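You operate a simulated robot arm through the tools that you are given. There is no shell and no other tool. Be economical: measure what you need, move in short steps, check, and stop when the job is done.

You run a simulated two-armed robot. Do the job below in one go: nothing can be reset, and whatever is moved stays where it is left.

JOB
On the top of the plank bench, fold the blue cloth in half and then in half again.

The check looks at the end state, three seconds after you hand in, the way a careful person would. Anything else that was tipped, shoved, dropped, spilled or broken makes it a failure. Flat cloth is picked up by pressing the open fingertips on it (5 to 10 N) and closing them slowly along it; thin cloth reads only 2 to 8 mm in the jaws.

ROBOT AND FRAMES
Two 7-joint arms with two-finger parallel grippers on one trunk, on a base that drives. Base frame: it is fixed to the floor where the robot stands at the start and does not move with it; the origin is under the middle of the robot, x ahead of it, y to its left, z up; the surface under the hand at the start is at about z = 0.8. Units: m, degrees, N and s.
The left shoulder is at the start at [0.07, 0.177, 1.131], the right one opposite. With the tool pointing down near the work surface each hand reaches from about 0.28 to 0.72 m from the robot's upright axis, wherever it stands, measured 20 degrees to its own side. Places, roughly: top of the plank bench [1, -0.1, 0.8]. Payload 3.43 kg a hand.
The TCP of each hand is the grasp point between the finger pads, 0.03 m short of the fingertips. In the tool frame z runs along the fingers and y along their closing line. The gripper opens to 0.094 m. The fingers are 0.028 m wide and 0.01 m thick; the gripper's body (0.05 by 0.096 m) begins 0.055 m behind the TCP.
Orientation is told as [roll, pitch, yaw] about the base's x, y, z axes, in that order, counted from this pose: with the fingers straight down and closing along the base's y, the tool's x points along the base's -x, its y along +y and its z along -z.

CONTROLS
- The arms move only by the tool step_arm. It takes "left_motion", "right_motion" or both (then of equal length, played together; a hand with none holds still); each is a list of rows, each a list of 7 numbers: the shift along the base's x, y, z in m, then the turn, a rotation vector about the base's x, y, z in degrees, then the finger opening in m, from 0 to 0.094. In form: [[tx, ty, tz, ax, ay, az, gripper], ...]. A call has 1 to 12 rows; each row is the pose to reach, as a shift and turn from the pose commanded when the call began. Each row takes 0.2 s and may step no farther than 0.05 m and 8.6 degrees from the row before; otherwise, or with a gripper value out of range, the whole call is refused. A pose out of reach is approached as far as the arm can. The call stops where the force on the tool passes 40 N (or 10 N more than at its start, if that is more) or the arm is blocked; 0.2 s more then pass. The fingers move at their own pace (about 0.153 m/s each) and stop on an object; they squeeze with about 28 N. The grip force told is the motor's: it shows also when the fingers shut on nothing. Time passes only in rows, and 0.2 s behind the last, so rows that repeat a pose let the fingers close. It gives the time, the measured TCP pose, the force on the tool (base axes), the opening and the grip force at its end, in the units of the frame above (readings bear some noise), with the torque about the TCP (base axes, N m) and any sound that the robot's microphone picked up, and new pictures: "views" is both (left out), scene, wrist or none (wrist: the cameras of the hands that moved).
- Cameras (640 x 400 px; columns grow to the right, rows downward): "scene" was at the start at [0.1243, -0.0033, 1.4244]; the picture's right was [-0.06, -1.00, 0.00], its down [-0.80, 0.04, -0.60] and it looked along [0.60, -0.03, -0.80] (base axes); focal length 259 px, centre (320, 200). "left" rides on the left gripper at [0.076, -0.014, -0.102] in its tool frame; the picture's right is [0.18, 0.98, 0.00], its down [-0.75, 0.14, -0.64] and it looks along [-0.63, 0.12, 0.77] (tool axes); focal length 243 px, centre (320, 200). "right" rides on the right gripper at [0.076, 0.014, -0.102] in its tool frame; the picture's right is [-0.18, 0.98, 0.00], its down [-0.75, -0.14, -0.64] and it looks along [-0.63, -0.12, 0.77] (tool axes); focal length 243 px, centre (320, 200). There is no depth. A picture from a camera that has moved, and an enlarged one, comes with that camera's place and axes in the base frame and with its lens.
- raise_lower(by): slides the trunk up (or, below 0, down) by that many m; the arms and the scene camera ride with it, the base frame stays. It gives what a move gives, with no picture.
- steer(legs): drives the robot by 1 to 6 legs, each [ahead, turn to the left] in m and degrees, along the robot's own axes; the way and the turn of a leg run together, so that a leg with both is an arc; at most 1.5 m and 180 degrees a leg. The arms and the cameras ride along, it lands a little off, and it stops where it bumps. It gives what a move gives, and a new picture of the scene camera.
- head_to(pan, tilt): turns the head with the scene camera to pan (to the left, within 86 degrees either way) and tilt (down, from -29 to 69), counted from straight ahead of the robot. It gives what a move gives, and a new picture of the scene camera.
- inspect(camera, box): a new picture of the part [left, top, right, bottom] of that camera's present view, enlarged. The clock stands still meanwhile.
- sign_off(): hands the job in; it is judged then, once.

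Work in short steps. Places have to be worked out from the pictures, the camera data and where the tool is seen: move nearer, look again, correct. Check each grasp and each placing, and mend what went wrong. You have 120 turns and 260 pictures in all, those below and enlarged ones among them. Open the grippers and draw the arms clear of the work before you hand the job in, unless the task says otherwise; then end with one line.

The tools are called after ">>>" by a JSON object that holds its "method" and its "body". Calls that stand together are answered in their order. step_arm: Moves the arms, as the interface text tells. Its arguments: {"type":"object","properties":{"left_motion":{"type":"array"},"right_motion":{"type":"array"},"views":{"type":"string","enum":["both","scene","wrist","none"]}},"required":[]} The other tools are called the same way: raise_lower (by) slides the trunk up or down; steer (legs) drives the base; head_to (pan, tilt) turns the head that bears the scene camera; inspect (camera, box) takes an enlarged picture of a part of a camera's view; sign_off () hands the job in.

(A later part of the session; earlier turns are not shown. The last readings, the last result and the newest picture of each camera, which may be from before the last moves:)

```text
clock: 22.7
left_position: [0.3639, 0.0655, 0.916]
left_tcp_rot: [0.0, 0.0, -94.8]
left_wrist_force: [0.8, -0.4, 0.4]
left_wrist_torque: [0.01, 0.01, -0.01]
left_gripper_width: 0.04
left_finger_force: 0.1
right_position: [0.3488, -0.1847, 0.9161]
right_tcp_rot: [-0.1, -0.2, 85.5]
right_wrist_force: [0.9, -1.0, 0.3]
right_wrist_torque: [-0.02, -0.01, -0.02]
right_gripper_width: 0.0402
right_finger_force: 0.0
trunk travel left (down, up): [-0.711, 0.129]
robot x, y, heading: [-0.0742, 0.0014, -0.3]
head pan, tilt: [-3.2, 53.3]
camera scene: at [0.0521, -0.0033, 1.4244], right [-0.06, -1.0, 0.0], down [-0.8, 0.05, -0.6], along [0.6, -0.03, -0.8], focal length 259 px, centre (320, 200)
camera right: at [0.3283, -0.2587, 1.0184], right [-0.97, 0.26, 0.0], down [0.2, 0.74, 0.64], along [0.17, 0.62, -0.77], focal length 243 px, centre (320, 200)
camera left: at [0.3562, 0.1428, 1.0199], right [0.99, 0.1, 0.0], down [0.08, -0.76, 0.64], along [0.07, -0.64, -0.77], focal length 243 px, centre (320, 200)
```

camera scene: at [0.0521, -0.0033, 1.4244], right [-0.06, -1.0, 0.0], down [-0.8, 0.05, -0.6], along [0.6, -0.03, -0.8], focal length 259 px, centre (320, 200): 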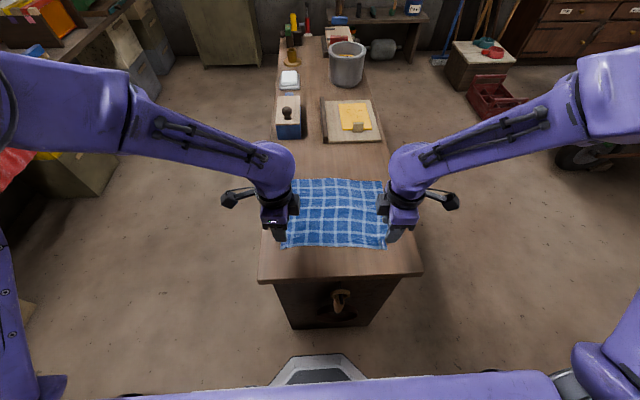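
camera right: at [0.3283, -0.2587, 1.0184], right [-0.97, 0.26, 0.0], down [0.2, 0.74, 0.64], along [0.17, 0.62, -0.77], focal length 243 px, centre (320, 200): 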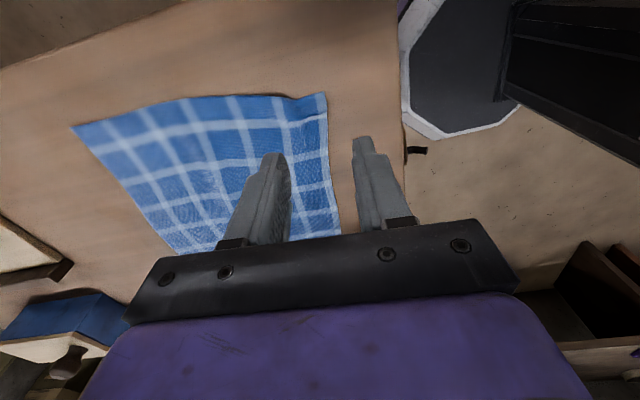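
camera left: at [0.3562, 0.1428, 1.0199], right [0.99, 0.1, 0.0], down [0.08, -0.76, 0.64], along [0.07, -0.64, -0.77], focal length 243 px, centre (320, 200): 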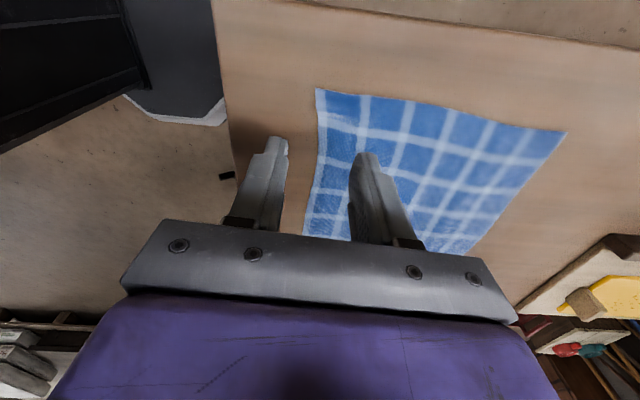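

Fine view: corners at (0.341,-0.197) and (0.3605,0.083). I position so the outer finger sits just off the near edge and the inner on the cloth, opening 0.03, and descend to just above contact.

>>> {"method": "step_arm", "body": {"left_motion": [[0.004, -0.001, -0.03, 0, 0, 0, 0.03], [0.007, -0.0025, -0.06, 0, 0, 0, 0.03], [0.007, -0.0025, -0.078, 0, 0, 0, 0.03], [0.007, -0.0025, -0.081, 0, 0, 0, 0.03], [0.007, -0.0025, -0.081, 0, 0, 0, 0.03]], "right_motion": [[0.003, 0.004, -0.03, 0, 0, 0, 0.03], [0.006, 0.008, -0.06, 0, 0, 0, 0.03], [0.006, 0.008, -0.078, 0, 0, 0, 0.03], [0.006, 0.008, -0.081, 0, 0, 0, 0.03], [0.006, 0.008, -0.081, 0, 0, 0, 0.03]], "views": "wrist"}}

```text
clock: 23.9
left_position: [0.3701, 0.064, 0.8356]
left_tcp_rot: [0.0, 0.0, -94.5]
left_wrist_force: [0.3, 0.0, 0.5]
left_wrist_torque: [0.01, 0.02, 0.04]
left_gripper_width: 0.0299
left_finger_force: 0.0
right_position: [0.3553, -0.1763, 0.8357]
right_tcp_rot: [0.1, -0.1, 85.3]
right_wrist_force: [-0.8, 0.7, -0.3]
right_wrist_torque: [0.01, 0.01, 0.0]
right_gripper_width: 0.0298
right_finger_force: 0.1
trunk travel left (down, up): [-0.711, 0.129]
robot x, y, heading: [-0.073, -0.0001, -0.1]
head pan, tilt: [-3.2, 53.3]
camera right: at [0.3346, -0.2504, 0.9384], right [-0.96, 0.26, 0.0], down [0.2, 0.74, 0.64], along [0.17, 0.62, -0.77], focal length 243 px, centre (320, 200)
camera left: at [0.3621, 0.1409, 0.9394], right [0.99, 0.1, 0.0], down [0.08, -0.76, 0.64], along [0.07, -0.64, -0.77], focal length 243 px, centre (320, 200)
```

right: 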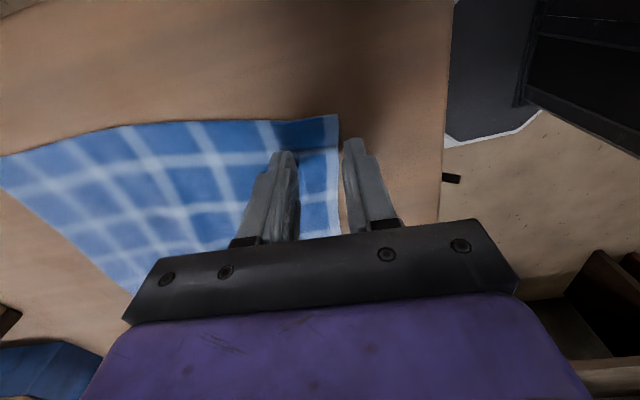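
left: 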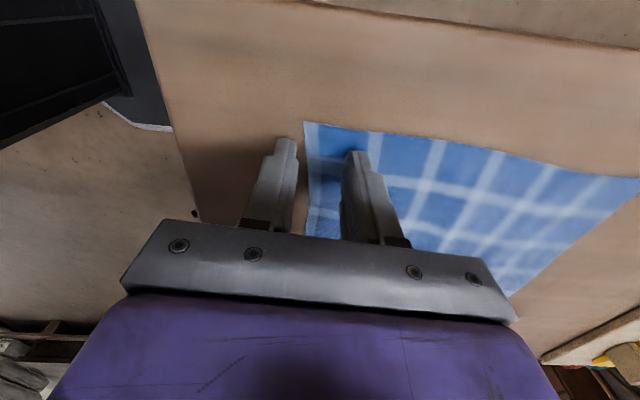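

Placement as intended. I press down gently, about 4–5 mm.

>>> {"method": "step_arm", "body": {"left_motion": [[0, 0, -0.002, 0, 0, 0, 0.03], [0, 0, -0.004, 0, 0, 0, 0.03], [0, 0, -0.0048, 0, 0, 0, 0.03], [0, 0, -0.0048, 0, 0, 0, 0.03]], "right_motion": [[0, 0, -0.002, 0, 0, 0, 0.03], [0, 0, -0.004, 0, 0, 0, 0.03], [0, 0, -0.0048, 0, 0, 0, 0.03], [0, 0, -0.0048, 0, 0, 0, 0.03]], "views": "none"}}

```text
clock: 24.9
left_position: [0.3714, 0.0637, 0.832]
left_tcp_rot: [0.1, -0.1, -94.8]
left_wrist_force: [0.3, 0.5, 2.6]
left_wrist_torque: [0.03, -0.08, -0.02]
left_gripper_width: 0.0301
left_finger_force: 0.3
right_position: [0.3552, -0.1749, 0.8316]
right_tcp_rot: [-0.1, -0.1, 85.3]
right_wrist_force: [1.8, -2.8, 9.6]
right_wrist_torque: [-0.16, -0.22, -0.03]
right_gripper_width: 0.0308
right_finger_force: 0.6
trunk travel left (down, up): [-0.711, 0.129]
robot x, y, heading: [-0.0734, -0.0019, -0.0]
head pan, tilt: [-3.2, 53.3]
```

Right is at 10 N, left at 3 N; I add 0.8 mm on the left and close slowly.

>>> {"method": "step_arm", "body": {"left_motion": [[0, 0, -0.0008, 0, 0, 0, 0.03], [0, 0, -0.0008, 0, 0, 0, 0.027], [0, 0, -0.0008, 0, 0, 0, 0.024], [0, 0, -0.0008, 0, 0, 0, 0.021], [0, 0, -0.0008, 0, 0, 0, 0.018], [0, 0, -0.0008, 0, 0, 0, 0.015], [0, 0, -0.0008, 0, 0, 0, 0.012], [0, 0, -0.0008, 0, 0, 0, 0.009], [0, 0, -0.0008, 0, 0, 0, 0.006], [0, 0, -0.0008, 0, 0, 0, 0.003], [0, 0, -0.0008, 0, 0, 0, 0], [0, 0, -0.0008, 0, 0, 0, 0]], "right_motion": [[0, 0, 0, 0, 0, 0, 0.03], [0, 0, 0, 0, 0, 0, 0.027], [0, 0, 0, 0, 0, 0, 0.024], [0, 0, 0, 0, 0, 0, 0.021], [0, 0, 0, 0, 0, 0, 0.018], [0, 0, 0, 0, 0, 0, 0.015], [0, 0, 0, 0, 0, 0, 0.012], [0, 0, 0, 0, 0, 0, 0.009], [0, 0, 0, 0, 0, 0, 0.006], [0, 0, 0, 0, 0, 0, 0.003], [0, 0, 0, 0, 0, 0, 0], [0, 0, 0, 0, 0, 0, 0]], "views": "wrist"}}

```text
clock: 27.5
left_position: [0.3709, 0.0637, 0.8315]
left_tcp_rot: [0.2, -0.1, -94.6]
left_wrist_force: [3.2, -0.3, 17.3]
left_wrist_torque: [0.15, -0.25, -0.05]
left_gripper_width: 0.0024
left_finger_force: 28.7
right_position: [0.3539, -0.1751, 0.8317]
right_tcp_rot: [-0.1, -0.1, 85.4]
right_wrist_force: [0.8, 0.3, 8.2]
right_wrist_torque: [-0.08, -0.09, 0.03]
right_gripper_width: 0.0026
right_finger_force: 28.1
trunk travel left (down, up): [-0.711, 0.129]
robot x, y, heading: [-0.0713, 0.0034, 0.1]
head pan, tilt: [-3.2, 53.3]
camera right: at [0.3329, -0.2502, 0.9337], right [-0.96, 0.26, 0.0], down [0.2, 0.74, 0.64], along [0.17, 0.62, -0.77], focal length 243 px, centre (320, 200)
camera left: at [0.3625, 0.1403, 0.9345], right [0.99, 0.1, 0.0], down [0.08, -0.76, 0.64], along [0.07, -0.64, -0.77], focal length 243 px, centre (320, 200)
```

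right: 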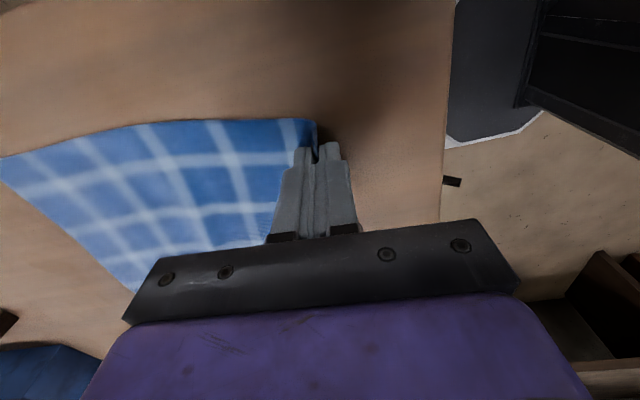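
left: 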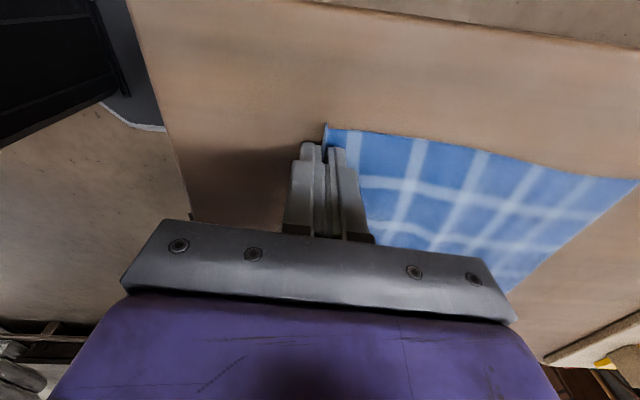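

Edge pinched cleanly in both hands (2.4 mm). I carry it along the arc to about 135° and check.

>>> {"method": "step_arm", "body": {"left_motion": [[0.001, 0, 0.012, 0, 0, 0, 0], [0.004, 0, 0.0246, 0, 0, 0, 0], [0.0145, -0.001, 0.0475, 0, 0, 0, 0], [0.0318, -0.003, 0.0672, 0, 0, 0, 0], [0.0543, -0.005, 0.0823, 0, 0, 0, 0], [0.0804, -0.007, 0.0918, 0, 0, 0, 0], [0.1085, -0.01, 0.095, 0, 0, 0, 0], [0.1366, -0.012, 0.0918, 0, 0, 0, 0], [0.1628, -0.015, 0.0823, 0, 0, 0, 0], [0.1852, -0.017, 0.0672, 0, 0, 0, 0], [0.1852, -0.017, 0.0672, 0, 0, 0, 0]], "right_motion": [[0.001, 0, 0.012, 0, 0, 0, 0], [0.004, 0, 0.0246, 0, 0, 0, 0], [0.0145, -0.001, 0.0475, 0, 0, 0, 0], [0.0318, -0.003, 0.0672, 0, 0, 0, 0], [0.0543, -0.005, 0.0823, 0, 0, 0, 0], [0.0804, -0.007, 0.0918, 0, 0, 0, 0], [0.1085, -0.01, 0.095, 0, 0, 0, 0], [0.1366, -0.012, 0.0918, 0, 0, 0, 0], [0.1628, -0.015, 0.0823, 0, 0, 0, 0], [0.1852, -0.017, 0.0672, 0, 0, 0, 0], [0.1852, -0.017, 0.0672, 0, 0, 0, 0]]}}

>>> {"method": "inspect", "body": {"camera": "scene", "box": [260, 140, 420, 240]}}

```text
clock: 29.9
left_position: [0.5554, 0.0471, 0.8965]
left_tcp_rot: [0.1, 0.1, -94.7]
left_wrist_force: [-0.1, -0.2, 0.0]
left_wrist_torque: [-0.02, -0.03, 0.03]
left_gripper_width: 0.0022
left_finger_force: 27.9
right_position: [0.5381, -0.1906, 0.8979]
right_tcp_rot: [-0.2, -0.1, 85.3]
right_wrist_force: [-0.4, 0.1, 0.1]
right_wrist_torque: [-0.01, -0.04, 0.0]
right_gripper_width: 0.0025
right_finger_force: 28.1
trunk travel left (down, up): [-0.711, 0.129]
robot x, y, heading: [-0.0744, 0.0028, 0.1]
head pan, tilt: [-3.2, 53.3]
camera scene: at [0.0505, -0.0031, 1.4246], right [-0.06, -1.0, 0.0], down [-0.8, 0.05, -0.6], along [0.6, -0.03, -0.8], focal length 259 px, centre (320, 200)
camera right: at [0.5185, -0.2671, 1.0001], right [-0.97, 0.26, 0.0], down [0.2, 0.74, 0.64], along [0.17, 0.62, -0.77], focal length 243 px, centre (320, 200)
camera left: at [0.5471, 0.1237, 1.0003], right [0.99, 0.1, 0.0], down [0.08, -0.76, 0.64], along [0.07, -0.64, -0.77], focal length 243 px, centre (320, 200)
```

scene: 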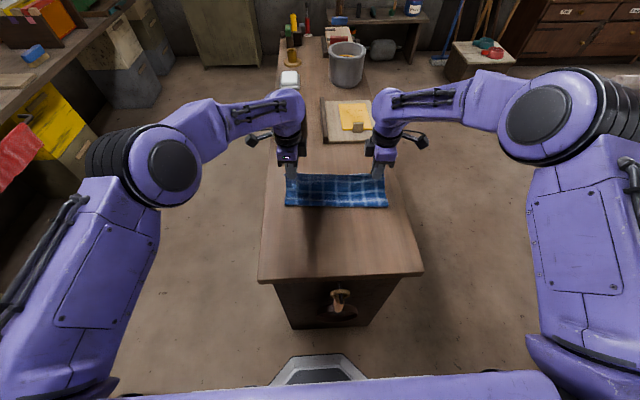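
right: 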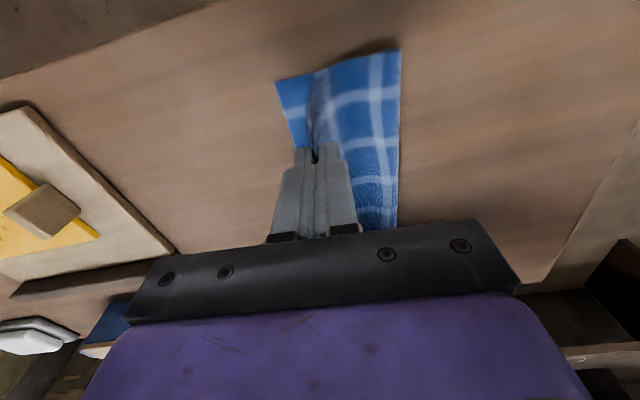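
left: 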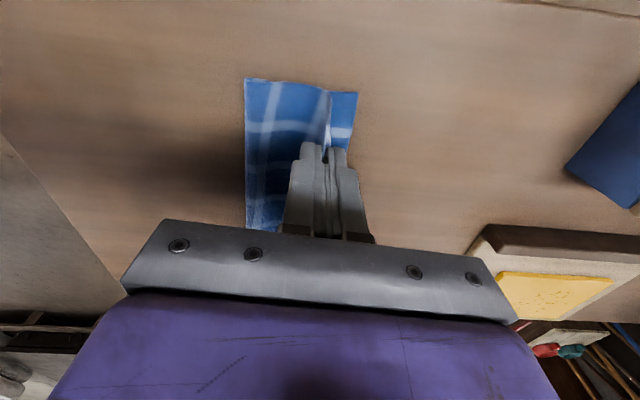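

```text
4.00 times, centred on (340, 190) of scene
camera zoom: at [0.0505, -0.0031, 1.4246], right [-0.06, -1.0, 0.0], down [-0.8, 0.05, -0.6], along [0.6, -0.03, -0.8], focal length 1037 px, centre (240, 240)
```

zoom: 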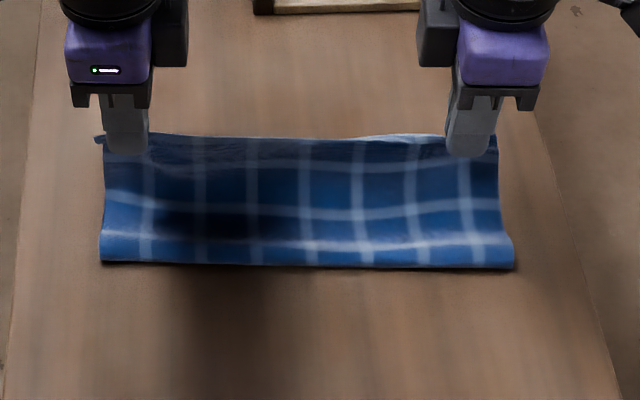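

Much cleaner fold. I enlarge the wrist views to see where the lower layer's far corners lie.

>>> {"method": "inspect", "body": {"camera": "left", "box": [200, 50, 440, 200]}}

>>> {"method": "inspect", "body": {"camera": "right", "box": [220, 30, 460, 180]}}

```text
2.67 times, centred on (320, 125) of left
camera zoom: at [0.5471, 0.1237, 1.0003], right [0.99, 0.1, 0.0], down [0.08, -0.76, 0.64], along [0.07, -0.64, -0.77], focal length 647 px, centre (320, 400)
```

zoom: 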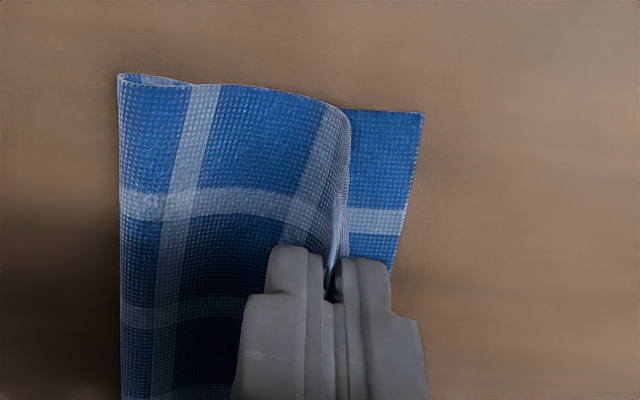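

```text
2.67 times, centred on (340, 105) of right
camera zoom: at [0.5185, -0.2671, 1.0001], right [-0.97, 0.26, 0.0], down [0.2, 0.74, 0.64], along [0.17, 0.62, -0.77], focal length 647 px, centre (267, 453)
```

zoom: 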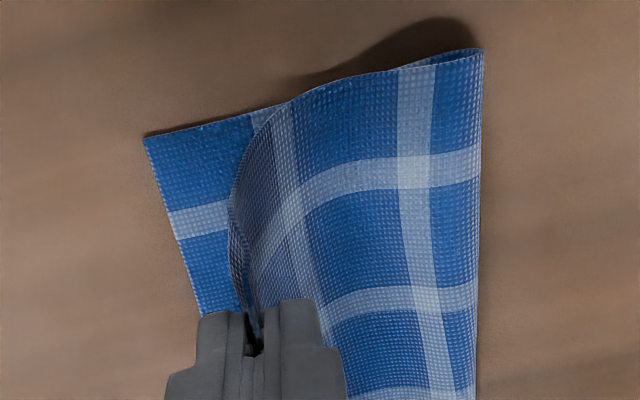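

Now clear: lower layer's far corners are at (0.583,0.069) and (0.566,-0.228), and slack in the flap should roll the fold back as I lower. I lower with a slight advance to tip height ≈0.815.

>>> {"method": "step_arm", "body": {"left_motion": [[0.003, 0.0, -0.013, 0, 0, 0, 0], [0.005, 0.0, -0.026, 0, 0, 0, 0], [0.007, 0.0, -0.038, 0, 0, 0, 0], [0.009, 0.0, -0.05, 0, 0, 0, 0], [0.009, 0.0, -0.05, 0, 0, 0, 0]], "right_motion": [[0.003, 0.0, -0.013, 0, 0, 0, 0], [0.005, 0.0, -0.026, 0, 0, 0, 0], [0.007, 0.0, -0.038, 0, 0, 0, 0], [0.009, 0.0, -0.05, 0, 0, 0, 0], [0.009, 0.0, -0.05, 0, 0, 0, 0]], "views": "wrist"}}

>>> {"method": "inspect", "body": {"camera": "scene", "box": [260, 140, 420, 240]}}

```text
clock: 31.1
left_position: [0.566, 0.047, 0.8472]
left_tcp_rot: [0.0, 0.1, -94.7]
left_wrist_force: [-0.4, -0.1, 1.2]
left_wrist_torque: [0.0, -0.01, 0.01]
left_gripper_width: 0.0023
left_finger_force: 27.8
right_position: [0.548, -0.1926, 0.8479]
right_tcp_rot: [0.0, -0.2, 85.4]
right_wrist_force: [0.1, -0.1, 1.0]
right_wrist_torque: [-0.02, -0.04, 0.0]
right_gripper_width: 0.0026
right_finger_force: 28.0
trunk travel left (down, up): [-0.711, 0.129]
robot x, y, heading: [-0.0726, 0.0008, 0.2]
head pan, tilt: [-3.2, 53.3]
camera right: at [0.528, -0.2672, 0.9501], right [-0.97, 0.26, 0.0], down [0.2, 0.74, 0.64], along [0.17, 0.62, -0.77], focal length 243 px, centre (320, 200)
camera left: at [0.5569, 0.1234, 0.9501], right [0.99, 0.1, 0.0], down [0.08, -0.76, 0.64], along [0.07, -0.64, -0.77], focal length 243 px, centre (320, 200)
```

right: 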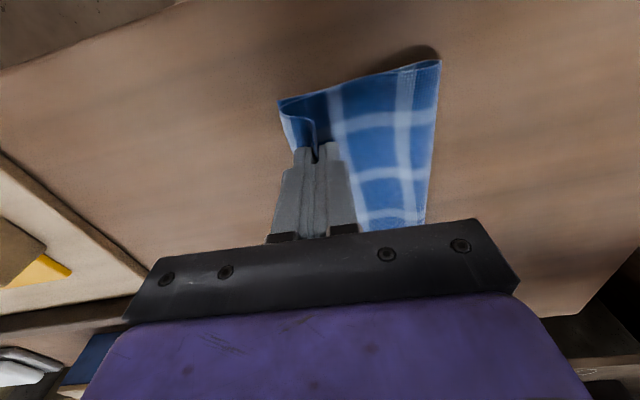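
left: 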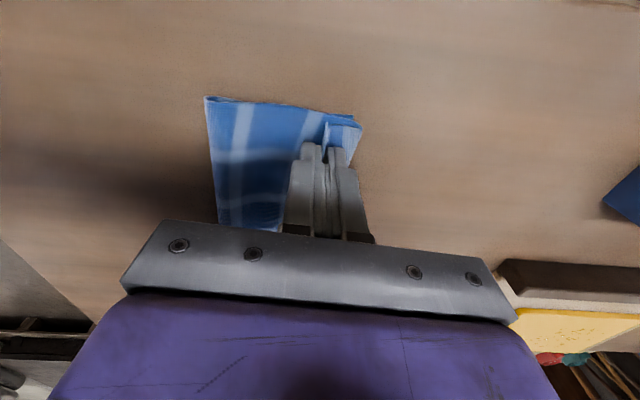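

```text
4.00 times, centred on (340, 190) of scene
camera zoom: at [0.0516, -0.0034, 1.4245], right [-0.06, -1.0, 0.0], down [-0.8, 0.05, -0.6], along [0.6, -0.03, -0.8], focal length 1037 px, centre (240, 240)
```

zoom: 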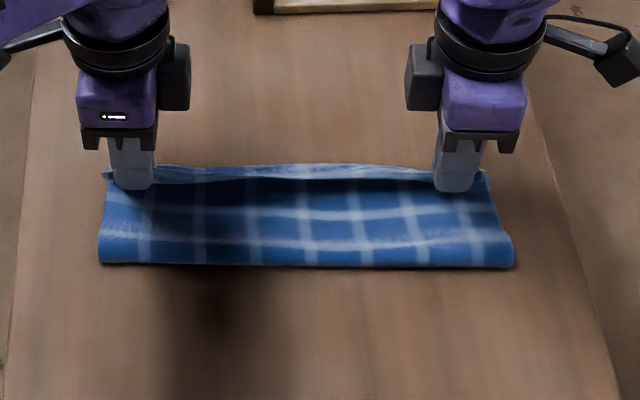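

The fold edge hasn't rolled back yet. I enlarge the side view to see the flap's profile.

>>> {"method": "inspect", "body": {"camera": "left", "box": [180, 60, 420, 210]}}

>>> {"method": "inspect", "body": {"camera": "right", "box": [230, 20, 470, 170]}}

```text
2.67 times, centred on (300, 135) of left
camera zoom: at [0.5569, 0.1234, 0.9501], right [0.99, 0.1, 0.0], down [0.08, -0.76, 0.64], along [0.07, -0.64, -0.77], focal length 647 px, centre (373, 373)
```

zoom: 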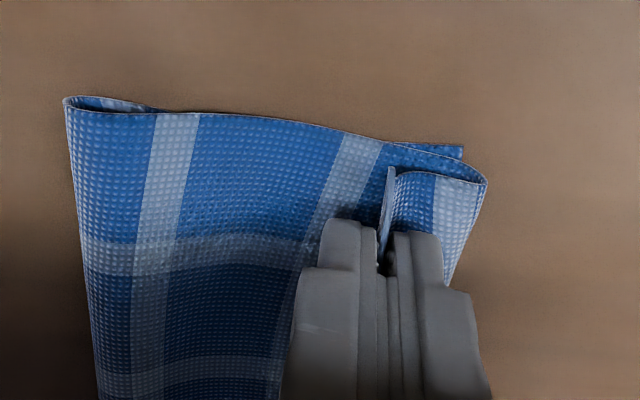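

```text
2.67 times, centred on (350, 95) of right
camera zoom: at [0.528, -0.2672, 0.9501], right [-0.97, 0.26, 0.0], down [0.2, 0.74, 0.64], along [0.17, 0.62, -0.77], focal length 647 px, centre (240, 480)
```

zoom: 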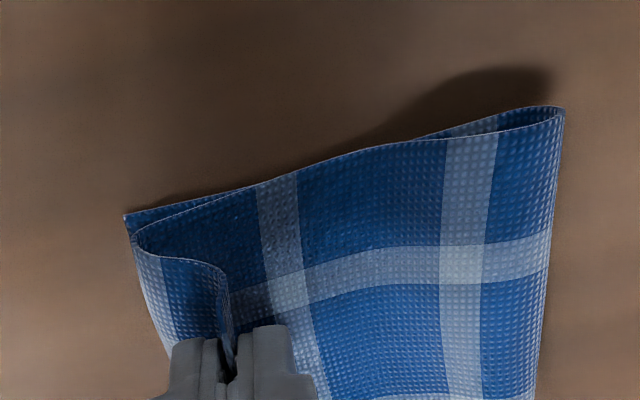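

Side views show ~2 cm of excess flap looping forward, so the fold line lies ~2 cm too far ahead. I move the hands back toward me and slightly up so the bulge rolls toward me.

>>> {"method": "step_arm", "body": {"left_motion": [[-0.005, 0.0, 0.015, 0, 0, 0, 0], [-0.02, 0.001, 0.03, 0, 0, 0, 0], [-0.04, 0.003, 0.035, 0, 0, 0, 0], [-0.06, 0.005, 0.035, 0, 0, 0, 0], [-0.08, 0.007, 0.03, 0, 0, 0, 0], [-0.095, 0.008, 0.02, 0, 0, 0, 0], [-0.095, 0.008, 0.02, 0, 0, 0, 0]], "right_motion": [[-0.005, 0.0, 0.015, 0, 0, 0, 0], [-0.02, 0.001, 0.03, 0, 0, 0, 0], [-0.04, 0.003, 0.035, 0, 0, 0, 0], [-0.06, 0.005, 0.035, 0, 0, 0, 0], [-0.08, 0.007, 0.03, 0, 0, 0, 0], [-0.095, 0.008, 0.02, 0, 0, 0, 0], [-0.095, 0.008, 0.02, 0, 0, 0, 0]], "views": "wrist"}}

>>> {"method": "inspect", "body": {"camera": "scene", "box": [260, 140, 420, 240]}}

```text
clock: 32.7
left_position: [0.4703, 0.0537, 0.8675]
left_tcp_rot: [0.0, -0.1, -94.6]
left_wrist_force: [0.1, -0.3, -0.1]
left_wrist_torque: [0.01, 0.0, -0.02]
left_gripper_width: 0.0023
left_finger_force: 28.4
right_position: [0.4545, -0.1848, 0.8683]
right_tcp_rot: [0.0, -0.2, 85.4]
right_wrist_force: [0.3, 0.4, 0.0]
right_wrist_torque: [0.01, -0.02, 0.0]
right_gripper_width: 0.0026
right_finger_force: 28.3
trunk travel left (down, up): [-0.711, 0.129]
robot x, y, heading: [-0.0691, 0.0006, -0.1]
head pan, tilt: [-3.2, 53.3]
camera right: at [0.434, -0.2595, 0.9701], right [-0.96, 0.26, 0.0], down [0.2, 0.74, 0.64], along [0.17, 0.62, -0.77], focal length 243 px, centre (320, 200)
camera left: at [0.4634, 0.1313, 0.9709], right [0.99, 0.1, 0.0], down [0.08, -0.76, 0.64], along [0.07, -0.64, -0.77], focal length 243 px, centre (320, 200)
```

right: 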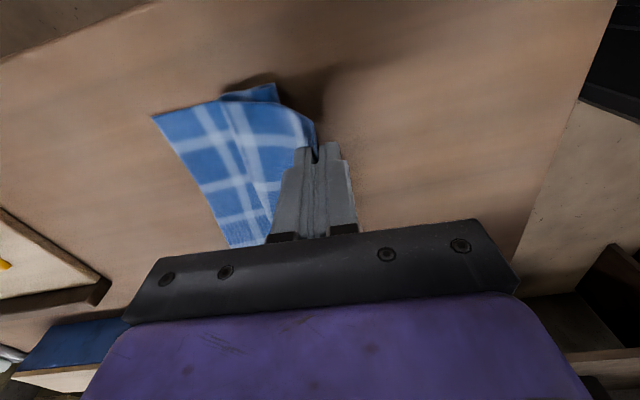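
left: 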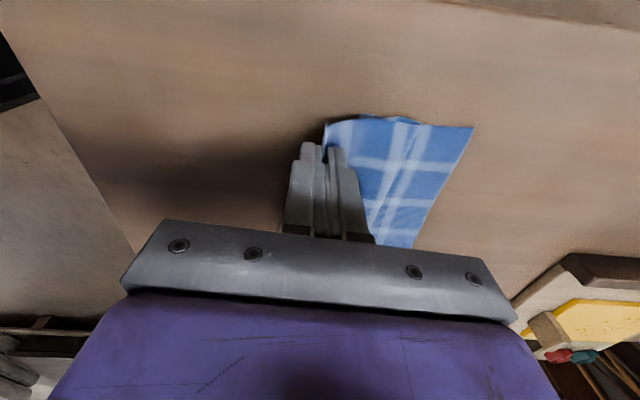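

```text
4.00 times, centred on (340, 190) of scene
camera zoom: at [0.0525, -0.0034, 1.4244], right [-0.06, -1.0, 0.0], down [-0.8, 0.05, -0.6], along [0.6, -0.03, -0.8], focal length 1037 px, centre (240, 240)
```

zoom: 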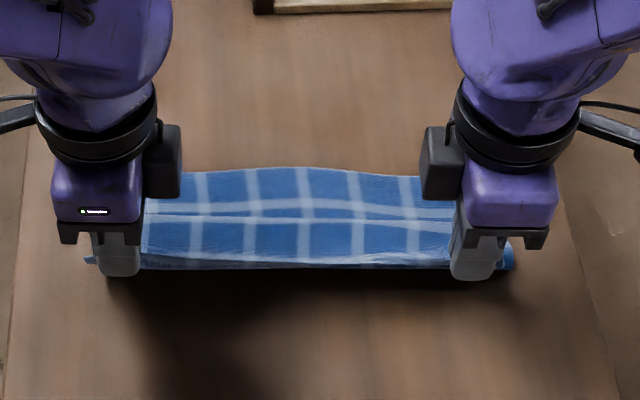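

The bend stayed put; the grip had dragged the sheet ~1.5 cm toward me, so my arc was centred wrong. I now raise the hands straight above the wanted fold line (x≈0.461/0.444) until the flap hangs nearly taut.

>>> {"method": "step_arm", "body": {"left_motion": [[-0.003, 0.0, 0.015, 0, 0, 0, 0], [-0.006, 0.0, 0.03, 0, 0, 0, 0], [-0.009, 0.001, 0.045, 0, 0, 0, 0], [-0.01, 0.001, 0.063, 0, 0, 0, 0], [-0.01, 0.001, 0.063, 0, 0, 0, 0], [-0.01, 0.001, 0.063, 0, 0, 0, 0]], "right_motion": [[-0.003, 0.0, 0.015, 0, 0, 0, 0], [-0.006, 0.0, 0.03, 0, 0, 0, 0], [-0.009, 0.001, 0.045, 0, 0, 0, 0], [-0.01, 0.001, 0.063, 0, 0, 0, 0], [-0.01, 0.001, 0.063, 0, 0, 0, 0], [-0.01, 0.001, 0.063, 0, 0, 0, 0]], "views": "wrist"}}

>>> {"method": "inspect", "body": {"camera": "scene", "box": [260, 140, 420, 240]}}

```text
clock: 34.1
left_position: [0.4604, 0.055, 0.9303]
left_tcp_rot: [0.0, 0.0, -94.5]
left_wrist_force: [0.3, 0.0, -1.0]
left_wrist_torque: [0.0, 0.02, 0.0]
left_gripper_width: 0.0024
left_finger_force: 28.3
right_position: [0.4447, -0.1832, 0.932]
right_tcp_rot: [0.0, -0.1, 85.4]
right_wrist_force: [-0.4, 0.0, 0.4]
right_wrist_torque: [-0.01, -0.03, 0.01]
right_gripper_width: 0.0029
right_finger_force: 28.0
trunk travel left (down, up): [-0.711, 0.129]
robot x, y, heading: [-0.0707, 0.0012, -0.1]
head pan, tilt: [-3.2, 53.3]
camera right: at [0.423, -0.2588, 1.0338], right [-0.96, 0.26, 0.0], down [0.2, 0.74, 0.64], along [0.17, 0.62, -0.77], focal length 243 px, centre (320, 200)
camera left: at [0.4525, 0.1316, 1.0336], right [0.99, 0.1, 0.0], down [0.08, -0.76, 0.64], along [0.07, -0.64, -0.77], focal length 243 px, centre (320, 200)
```

right: 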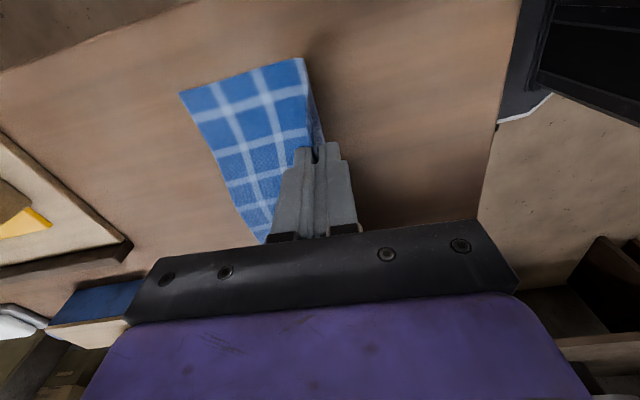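
left: 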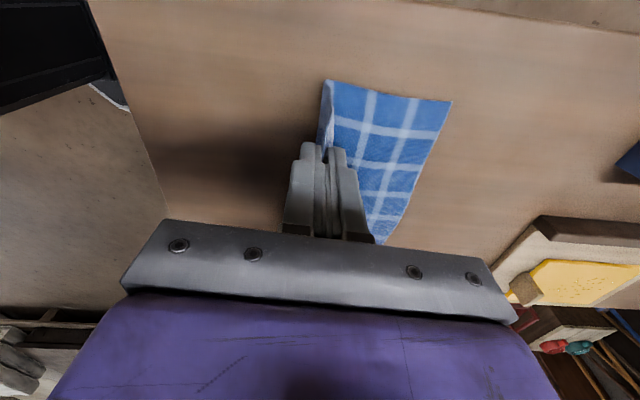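

```text
4.00 times, centred on (340, 190) of scene
camera zoom: at [0.0521, -0.0033, 1.4244], right [-0.06, -1.0, 0.0], down [-0.8, 0.05, -0.6], along [0.6, -0.03, -0.8], focal length 1037 px, centre (240, 240)
```

zoom: 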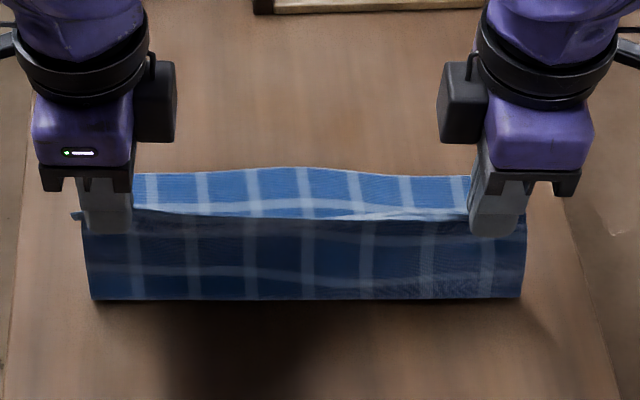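

The fold line now sits at x≈0.463/0.4475 with far edge at 0.582/0.564 — just right. I carry the flap down along a taut quarter-circle.

>>> {"method": "step_arm", "body": {"left_motion": [[0.014, -0.001, 0.0, 0, 0, 0, 0], [0.028, -0.002, -0.003, 0, 0, 0, 0], [0.041, -0.003, -0.007, 0, 0, 0, 0], [0.053, -0.004, -0.012, 0, 0, 0, 0], [0.064, -0.005, -0.02, 0, 0, 0, 0], [0.075, -0.006, -0.028, 0, 0, 0, 0], [0.085, -0.007, -0.039, 0, 0, 0, 0], [0.092, -0.008, -0.05, 0, 0, 0, 0], [0.099, -0.008, -0.065, 0, 0, 0, 0], [0.104, -0.009, -0.081, 0, 0, 0, 0], [0.104, -0.009, -0.081, 0, 0, 0, 0]], "right_motion": [[0.014, -0.001, 0.0, 0, 0, 0, 0], [0.028, -0.002, -0.003, 0, 0, 0, 0], [0.041, -0.003, -0.007, 0, 0, 0, 0], [0.053, -0.004, -0.012, 0, 0, 0, 0], [0.064, -0.005, -0.02, 0, 0, 0, 0], [0.075, -0.006, -0.028, 0, 0, 0, 0], [0.085, -0.007, -0.039, 0, 0, 0, 0], [0.092, -0.008, -0.05, 0, 0, 0, 0], [0.099, -0.008, -0.065, 0, 0, 0, 0], [0.104, -0.009, -0.081, 0, 0, 0, 0], [0.104, -0.009, -0.081, 0, 0, 0, 0]], "views": "none"}}

>>> {"method": "inspect", "body": {"camera": "scene", "box": [260, 140, 420, 240]}}

>>> {"method": "inspect", "body": {"camera": "left", "box": [180, 60, 420, 210]}}

>>> {"method": "inspect", "body": {"camera": "right", "box": [230, 20, 470, 170]}}

```text
clock: 36.5
left_position: [0.5657, 0.0479, 0.8505]
left_tcp_rot: [0.0, 0.0, -94.8]
left_wrist_force: [0.3, -0.8, 0.7]
left_wrist_torque: [-0.04, 0.0, -0.03]
left_gripper_width: 0.0023
left_finger_force: 27.8
right_position: [0.5494, -0.1935, 0.8501]
right_tcp_rot: [0.0, 0.0, 85.4]
right_wrist_force: [-0.1, 0.1, 0.3]
right_wrist_torque: [0.05, 0.0, -0.02]
right_gripper_width: 0.0027
right_finger_force: 27.6
trunk travel left (down, up): [-0.711, 0.129]
robot x, y, heading: [-0.0709, 0.0012, -0.1]
head pan, tilt: [-3.2, 53.3]
```

```text
4.00 times, centred on (340, 190) of scene
camera zoom: at [0.0514, -0.0033, 1.4245], right [-0.06, -1.0, 0.0], down [-0.8, 0.05, -0.6], along [0.6, -0.03, -0.8], focal length 1037 px, centre (240, 240)
```

zoom: 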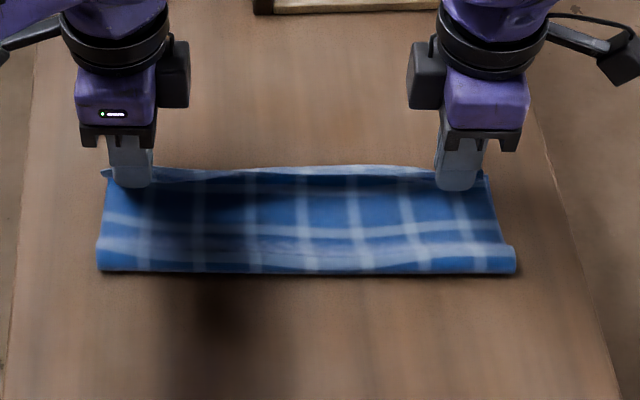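

```text
2.67 times, centred on (300, 135) of left
camera zoom: at [0.5563, 0.1239, 0.9531], right [0.99, 0.1, 0.0], down [0.08, -0.76, 0.64], along [0.07, -0.64, -0.77], focal length 647 px, centre (373, 373)
```

zoom: 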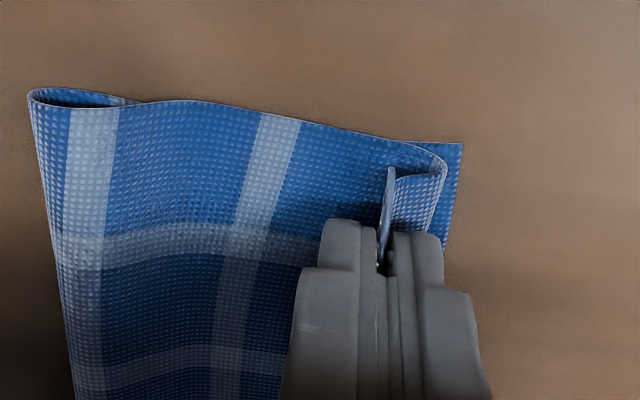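

```text
2.67 times, centred on (350, 95) of right
camera zoom: at [0.5273, -0.2681, 0.952], right [-0.96, 0.26, 0.0], down [0.2, 0.74, 0.64], along [0.17, 0.62, -0.77], focal length 647 px, centre (240, 480)
```

zoom: 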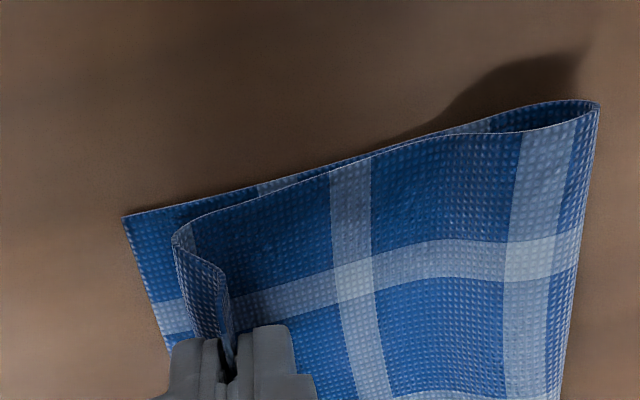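

Better, but the fold crept forward about 1.5 cm, leaving a small overshoot. I repeat it: bring the hands back above x≈0.446 so the fold settles further back, then advance with the flap taut.

>>> {"method": "step_arm", "body": {"left_motion": [[-0.01, 0.001, 0.02, 0, 0, 0, 0], [-0.025, 0.002, 0.04, 0, 0, 0, 0], [-0.045, 0.004, 0.056, 0, 0, 0, 0], [-0.065, 0.006, 0.066, 0, 0, 0, 0], [-0.085, 0.007, 0.07, 0, 0, 0, 0], [-0.105, 0.009, 0.07, 0, 0, 0, 0], [-0.12, 0.011, 0.07, 0, 0, 0, 0], [-0.12, 0.011, 0.07, 0, 0, 0, 0], [-0.12, 0.011, 0.07, 0, 0, 0, 0]], "right_motion": [[-0.01, 0.001, 0.02, 0, 0, 0, 0], [-0.025, 0.002, 0.04, 0, 0, 0, 0], [-0.045, 0.004, 0.056, 0, 0, 0, 0], [-0.065, 0.006, 0.066, 0, 0, 0, 0], [-0.085, 0.007, 0.07, 0, 0, 0, 0], [-0.105, 0.009, 0.07, 0, 0, 0, 0], [-0.12, 0.011, 0.07, 0, 0, 0, 0], [-0.12, 0.011, 0.07, 0, 0, 0, 0], [-0.12, 0.011, 0.07, 0, 0, 0, 0]], "views": "wrist"}}

```text
clock: 38.5
left_position: [0.4454, 0.0574, 0.9198]
left_tcp_rot: [-0.1, -0.1, -94.7]
left_wrist_force: [-0.3, -0.5, -0.9]
left_wrist_torque: [0.0, -0.04, 0.0]
left_gripper_width: 0.0026
left_finger_force: 28.4
right_position: [0.4295, -0.1824, 0.9204]
right_tcp_rot: [0.0, -0.1, 85.4]
right_wrist_force: [-0.6, 0.1, -0.6]
right_wrist_torque: [0.01, -0.01, -0.02]
right_gripper_width: 0.0026
right_finger_force: 28.4
trunk travel left (down, up): [-0.711, 0.129]
robot x, y, heading: [-0.0766, 0.0025, -0.2]
head pan, tilt: [-3.2, 53.3]
camera right: at [0.4075, -0.2572, 1.0224], right [-0.96, 0.26, 0.0], down [0.2, 0.74, 0.64], along [0.17, 0.62, -0.77], focal length 243 px, centre (320, 200)
camera left: at [0.4367, 0.1346, 1.0232], right [0.99, 0.1, 0.0], down [0.08, -0.76, 0.64], along [0.07, -0.64, -0.77], focal length 243 px, centre (320, 200)
```

right: 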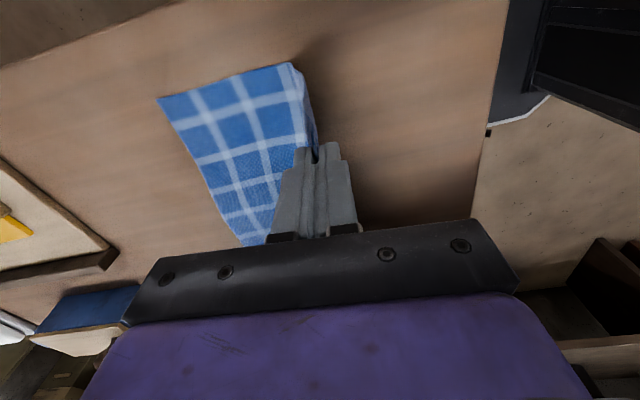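
left: 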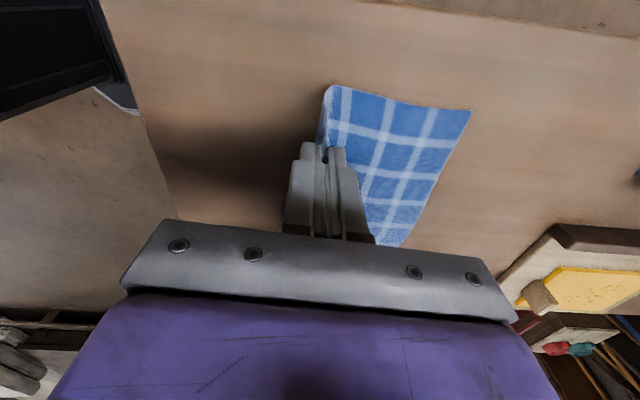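

Fold at ≈0.453 with far edge still 0.581. Now I advance on a wider, tauter arc to the far edge, stopping just above the surface.

>>> {"method": "step_arm", "body": {"left_motion": [[0.016, -0.001, -0.001, 0, 0, 0, 0], [0.032, -0.003, -0.003, 0, 0, 0, 0], [0.047, -0.004, -0.007, 0, 0, 0, 0], [0.062, -0.005, -0.012, 0, 0, 0, 0], [0.075, -0.006, -0.018, 0, 0, 0, 0], [0.0874, -0.008, -0.0264, 0, 0, 0, 0], [0.098, -0.009, -0.035, 0, 0, 0, 0], [0.107, -0.01, -0.045, 0, 0, 0, 0], [0.114, -0.01, -0.056, 0, 0, 0, 0], [0.1194, -0.011, -0.067, 0, 0, 0, 0], [0.122, -0.011, -0.076, 0, 0, 0, 0], [0.122, -0.011, -0.076, 0, 0, 0, 0]], "right_motion": [[0.016, -0.001, -0.001, 0, 0, 0, 0], [0.032, -0.003, -0.003, 0, 0, 0, 0], [0.047, -0.004, -0.007, 0, 0, 0, 0], [0.062, -0.005, -0.012, 0, 0, 0, 0], [0.075, -0.006, -0.018, 0, 0, 0, 0], [0.0874, -0.008, -0.0264, 0, 0, 0, 0], [0.098, -0.009, -0.035, 0, 0, 0, 0], [0.107, -0.01, -0.045, 0, 0, 0, 0], [0.114, -0.01, -0.056, 0, 0, 0, 0], [0.1194, -0.011, -0.067, 0, 0, 0, 0], [0.122, -0.011, -0.076, 0, 0, 0, 0], [0.122, -0.011, -0.076, 0, 0, 0, 0]], "views": "none"}}

>>> {"method": "inspect", "body": {"camera": "scene", "box": [260, 140, 420, 240]}}

>>> {"method": "inspect", "body": {"camera": "left", "box": [180, 60, 420, 210]}}

>>> {"method": "inspect", "body": {"camera": "right", "box": [230, 20, 470, 170]}}

```text
clock: 41.1
left_position: [0.569, 0.0455, 0.8444]
left_tcp_rot: [0.0, 0.0, -94.6]
left_wrist_force: [0.1, 0.1, 0.2]
left_wrist_torque: [-0.01, 0.0, 0.03]
left_gripper_width: 0.0023
left_finger_force: 27.9
right_position: [0.5512, -0.1918, 0.8427]
right_tcp_rot: [0.0, -0.1, 85.4]
right_wrist_force: [-0.3, 0.9, -1.2]
right_wrist_torque: [-0.03, -0.05, 0.0]
right_gripper_width: 0.0027
right_finger_force: 27.8
trunk travel left (down, up): [-0.711, 0.129]
robot x, y, heading: [-0.0727, 0.0027, 0.1]
head pan, tilt: [-3.2, 53.3]
```

```text
4.00 times, centred on (340, 190) of scene
camera zoom: at [0.052, -0.0033, 1.4244], right [-0.06, -1.0, 0.0], down [-0.8, 0.05, -0.6], along [0.6, -0.03, -0.8], focal length 1037 px, centre (240, 240)
```

zoom: 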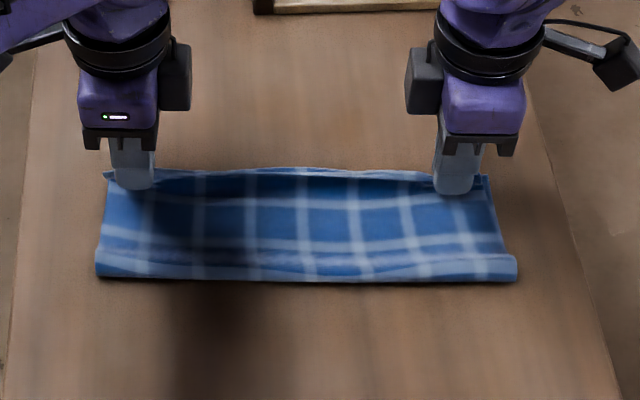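

```text
2.67 times, centred on (300, 135) of left
camera zoom: at [0.559, 0.1229, 0.9477], right [0.99, 0.1, 0.0], down [0.08, -0.76, 0.64], along [0.07, -0.64, -0.77], focal length 647 px, centre (373, 373)
```

zoom: 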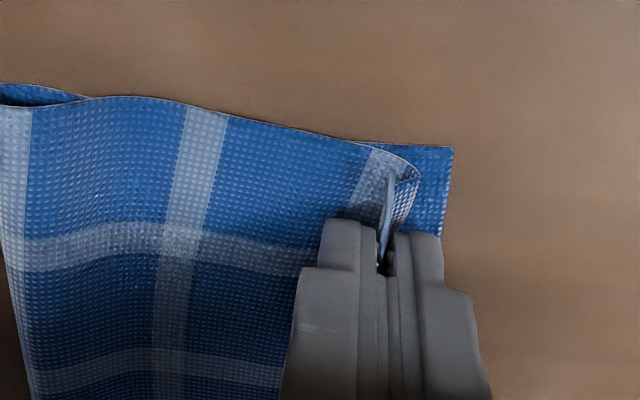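

```text
2.67 times, centred on (350, 95) of right
camera zoom: at [0.5292, -0.2679, 0.9454], right [-0.96, 0.26, 0.0], down [0.2, 0.74, 0.64], along [0.17, 0.62, -0.77], focal length 647 px, centre (240, 480)
```

zoom: 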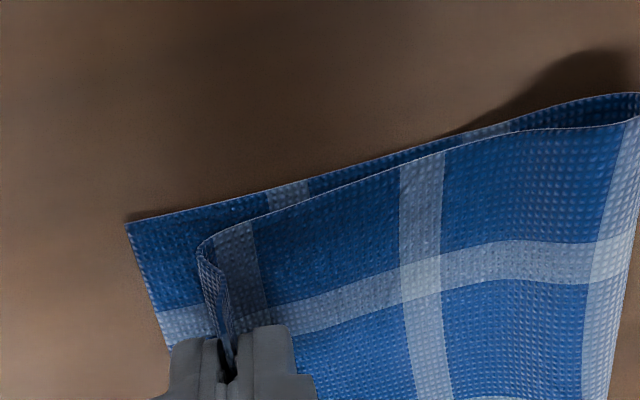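

Almost perfect: the flap front is ~1 cm short of the far edge, which the pinched strip will fill. I lower the last 7 mm, open slightly, and lift.

>>> {"method": "step_arm", "body": {"left_motion": [[0, 0.0, -0.004, 0, 0, 0, 0], [0, 0.0, -0.008, 0, 0, 0, 0], [0, 0.0, -0.008, 0, 0, 0, 0.01], [0, 0.0, -0.008, 0, 0, 0, 0.02], [0, 0.0, -0.008, 0, 0, 0, 0.03], [0, 0.0, 0.005, 0, 0, 0, 0.03], [0, 0.0, 0.02, 0, 0, 0, 0.03], [0, 0.0, 0.05, 0, 0, 0, 0.03], [0, 0.0, 0.08, 0, 0, 0, 0.03]], "right_motion": [[0, 0.0, -0.003, 0, 0, 0, 0], [0, 0.0, -0.006, 0, 0, 0, 0], [0, 0.0, -0.006, 0, 0, 0, 0.01], [0, 0.0, -0.006, 0, 0, 0, 0.02], [0, 0.0, -0.006, 0, 0, 0, 0.03], [0, 0.0, 0.005, 0, 0, 0, 0.03], [0, 0.0, 0.02, 0, 0, 0, 0.03], [0, 0.0, 0.05, 0, 0, 0, 0.03], [0, 0.0, 0.08, 0, 0, 0, 0.03]], "views": "wrist"}}

>>> {"method": "inspect", "body": {"camera": "scene", "box": [260, 140, 420, 240]}}

```text
clock: 43.1
left_position: [0.5658, 0.0467, 0.9222]
left_tcp_rot: [0.1, -0.1, -94.6]
left_wrist_force: [-0.8, -0.4, -0.1]
left_wrist_torque: [0.03, -0.02, 0.02]
left_gripper_width: 0.0299
left_finger_force: 0.1
right_position: [0.5507, -0.1912, 0.9249]
right_tcp_rot: [-0.2, -0.1, 85.4]
right_wrist_force: [0.1, 0.2, 0.7]
right_wrist_torque: [-0.01, -0.02, -0.03]
right_gripper_width: 0.03
right_finger_force: 0.1
trunk travel left (down, up): [-0.711, 0.129]
robot x, y, heading: [-0.0702, -0.0025, -0.3]
head pan, tilt: [-3.2, 53.3]
camera right: at [0.529, -0.2669, 1.0275], right [-0.97, 0.26, 0.0], down [0.2, 0.74, 0.64], along [0.17, 0.62, -0.77], focal length 243 px, centre (320, 200)
camera left: at [0.5577, 0.1228, 1.0265], right [0.99, 0.1, 0.0], down [0.08, -0.76, 0.64], along [0.07, -0.64, -0.77], focal length 243 px, centre (320, 200)
```

right: 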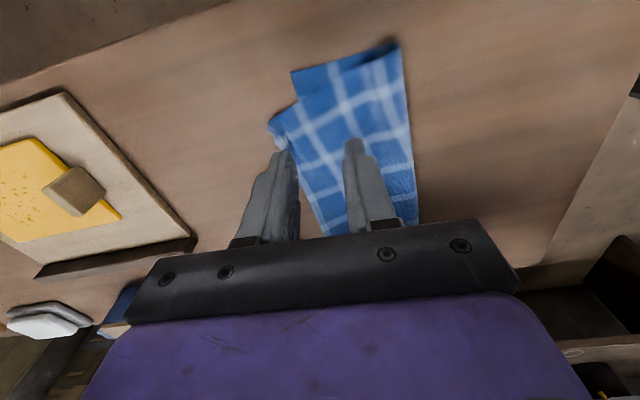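
left: 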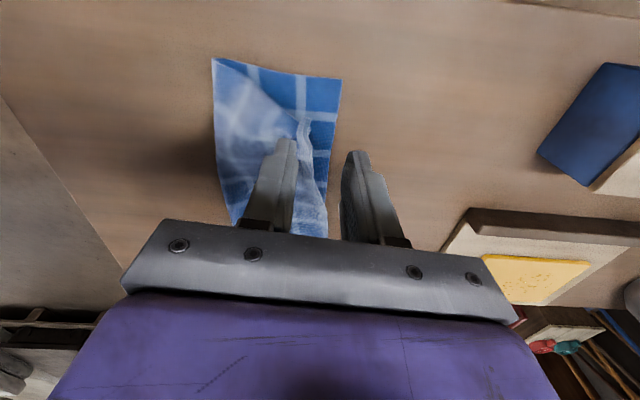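

```text
4.00 times, centred on (340, 190) of scene
camera zoom: at [0.0506, -0.0032, 1.4245], right [-0.06, -1.0, 0.0], down [-0.8, 0.05, -0.6], along [0.6, -0.03, -0.8], focal length 1037 px, centre (240, 240)
```

zoom: 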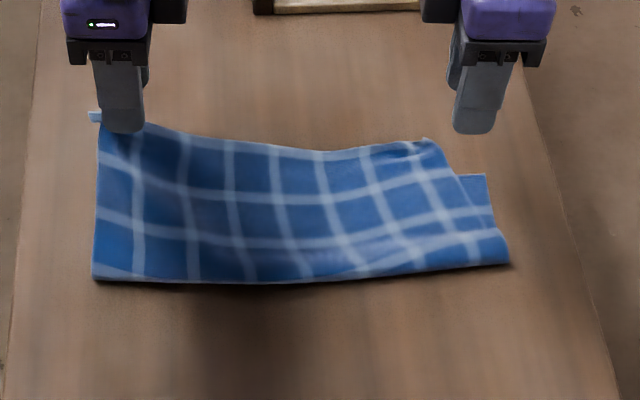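

The right corner shifted inward and the left corner appears still clinging near the left finger. I enlarge to see.

>>> {"method": "inspect", "body": {"camera": "left", "box": [180, 40, 420, 240]}}

>>> {"method": "inspect", "body": {"camera": "right", "box": [230, 20, 470, 220]}}

```text
2.00 times, centred on (300, 140) of left
camera zoom: at [0.5577, 0.1228, 1.0265], right [0.99, 0.1, 0.0], down [0.08, -0.76, 0.64], along [0.07, -0.64, -0.77], focal length 485 px, centre (360, 320)
```

zoom: 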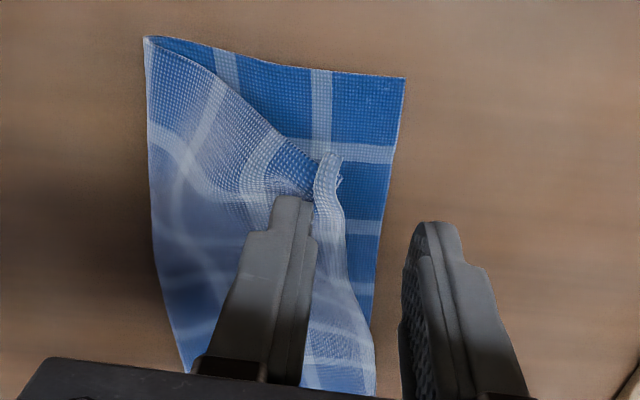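

```text
2.00 times, centred on (350, 120) of right
camera zoom: at [0.529, -0.2669, 1.0275], right [-0.97, 0.26, 0.0], down [0.2, 0.74, 0.64], along [0.17, 0.62, -0.77], focal length 485 px, centre (260, 360)
```

zoom: 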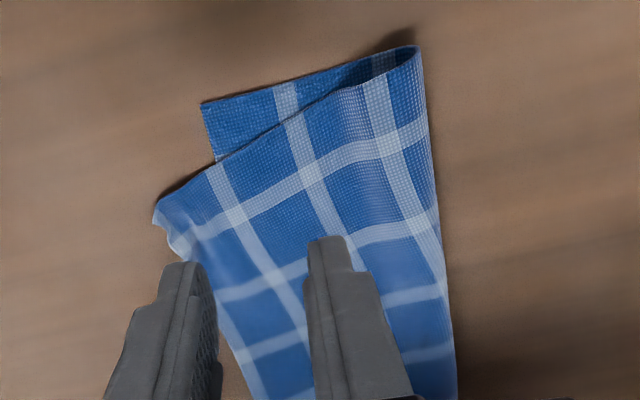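

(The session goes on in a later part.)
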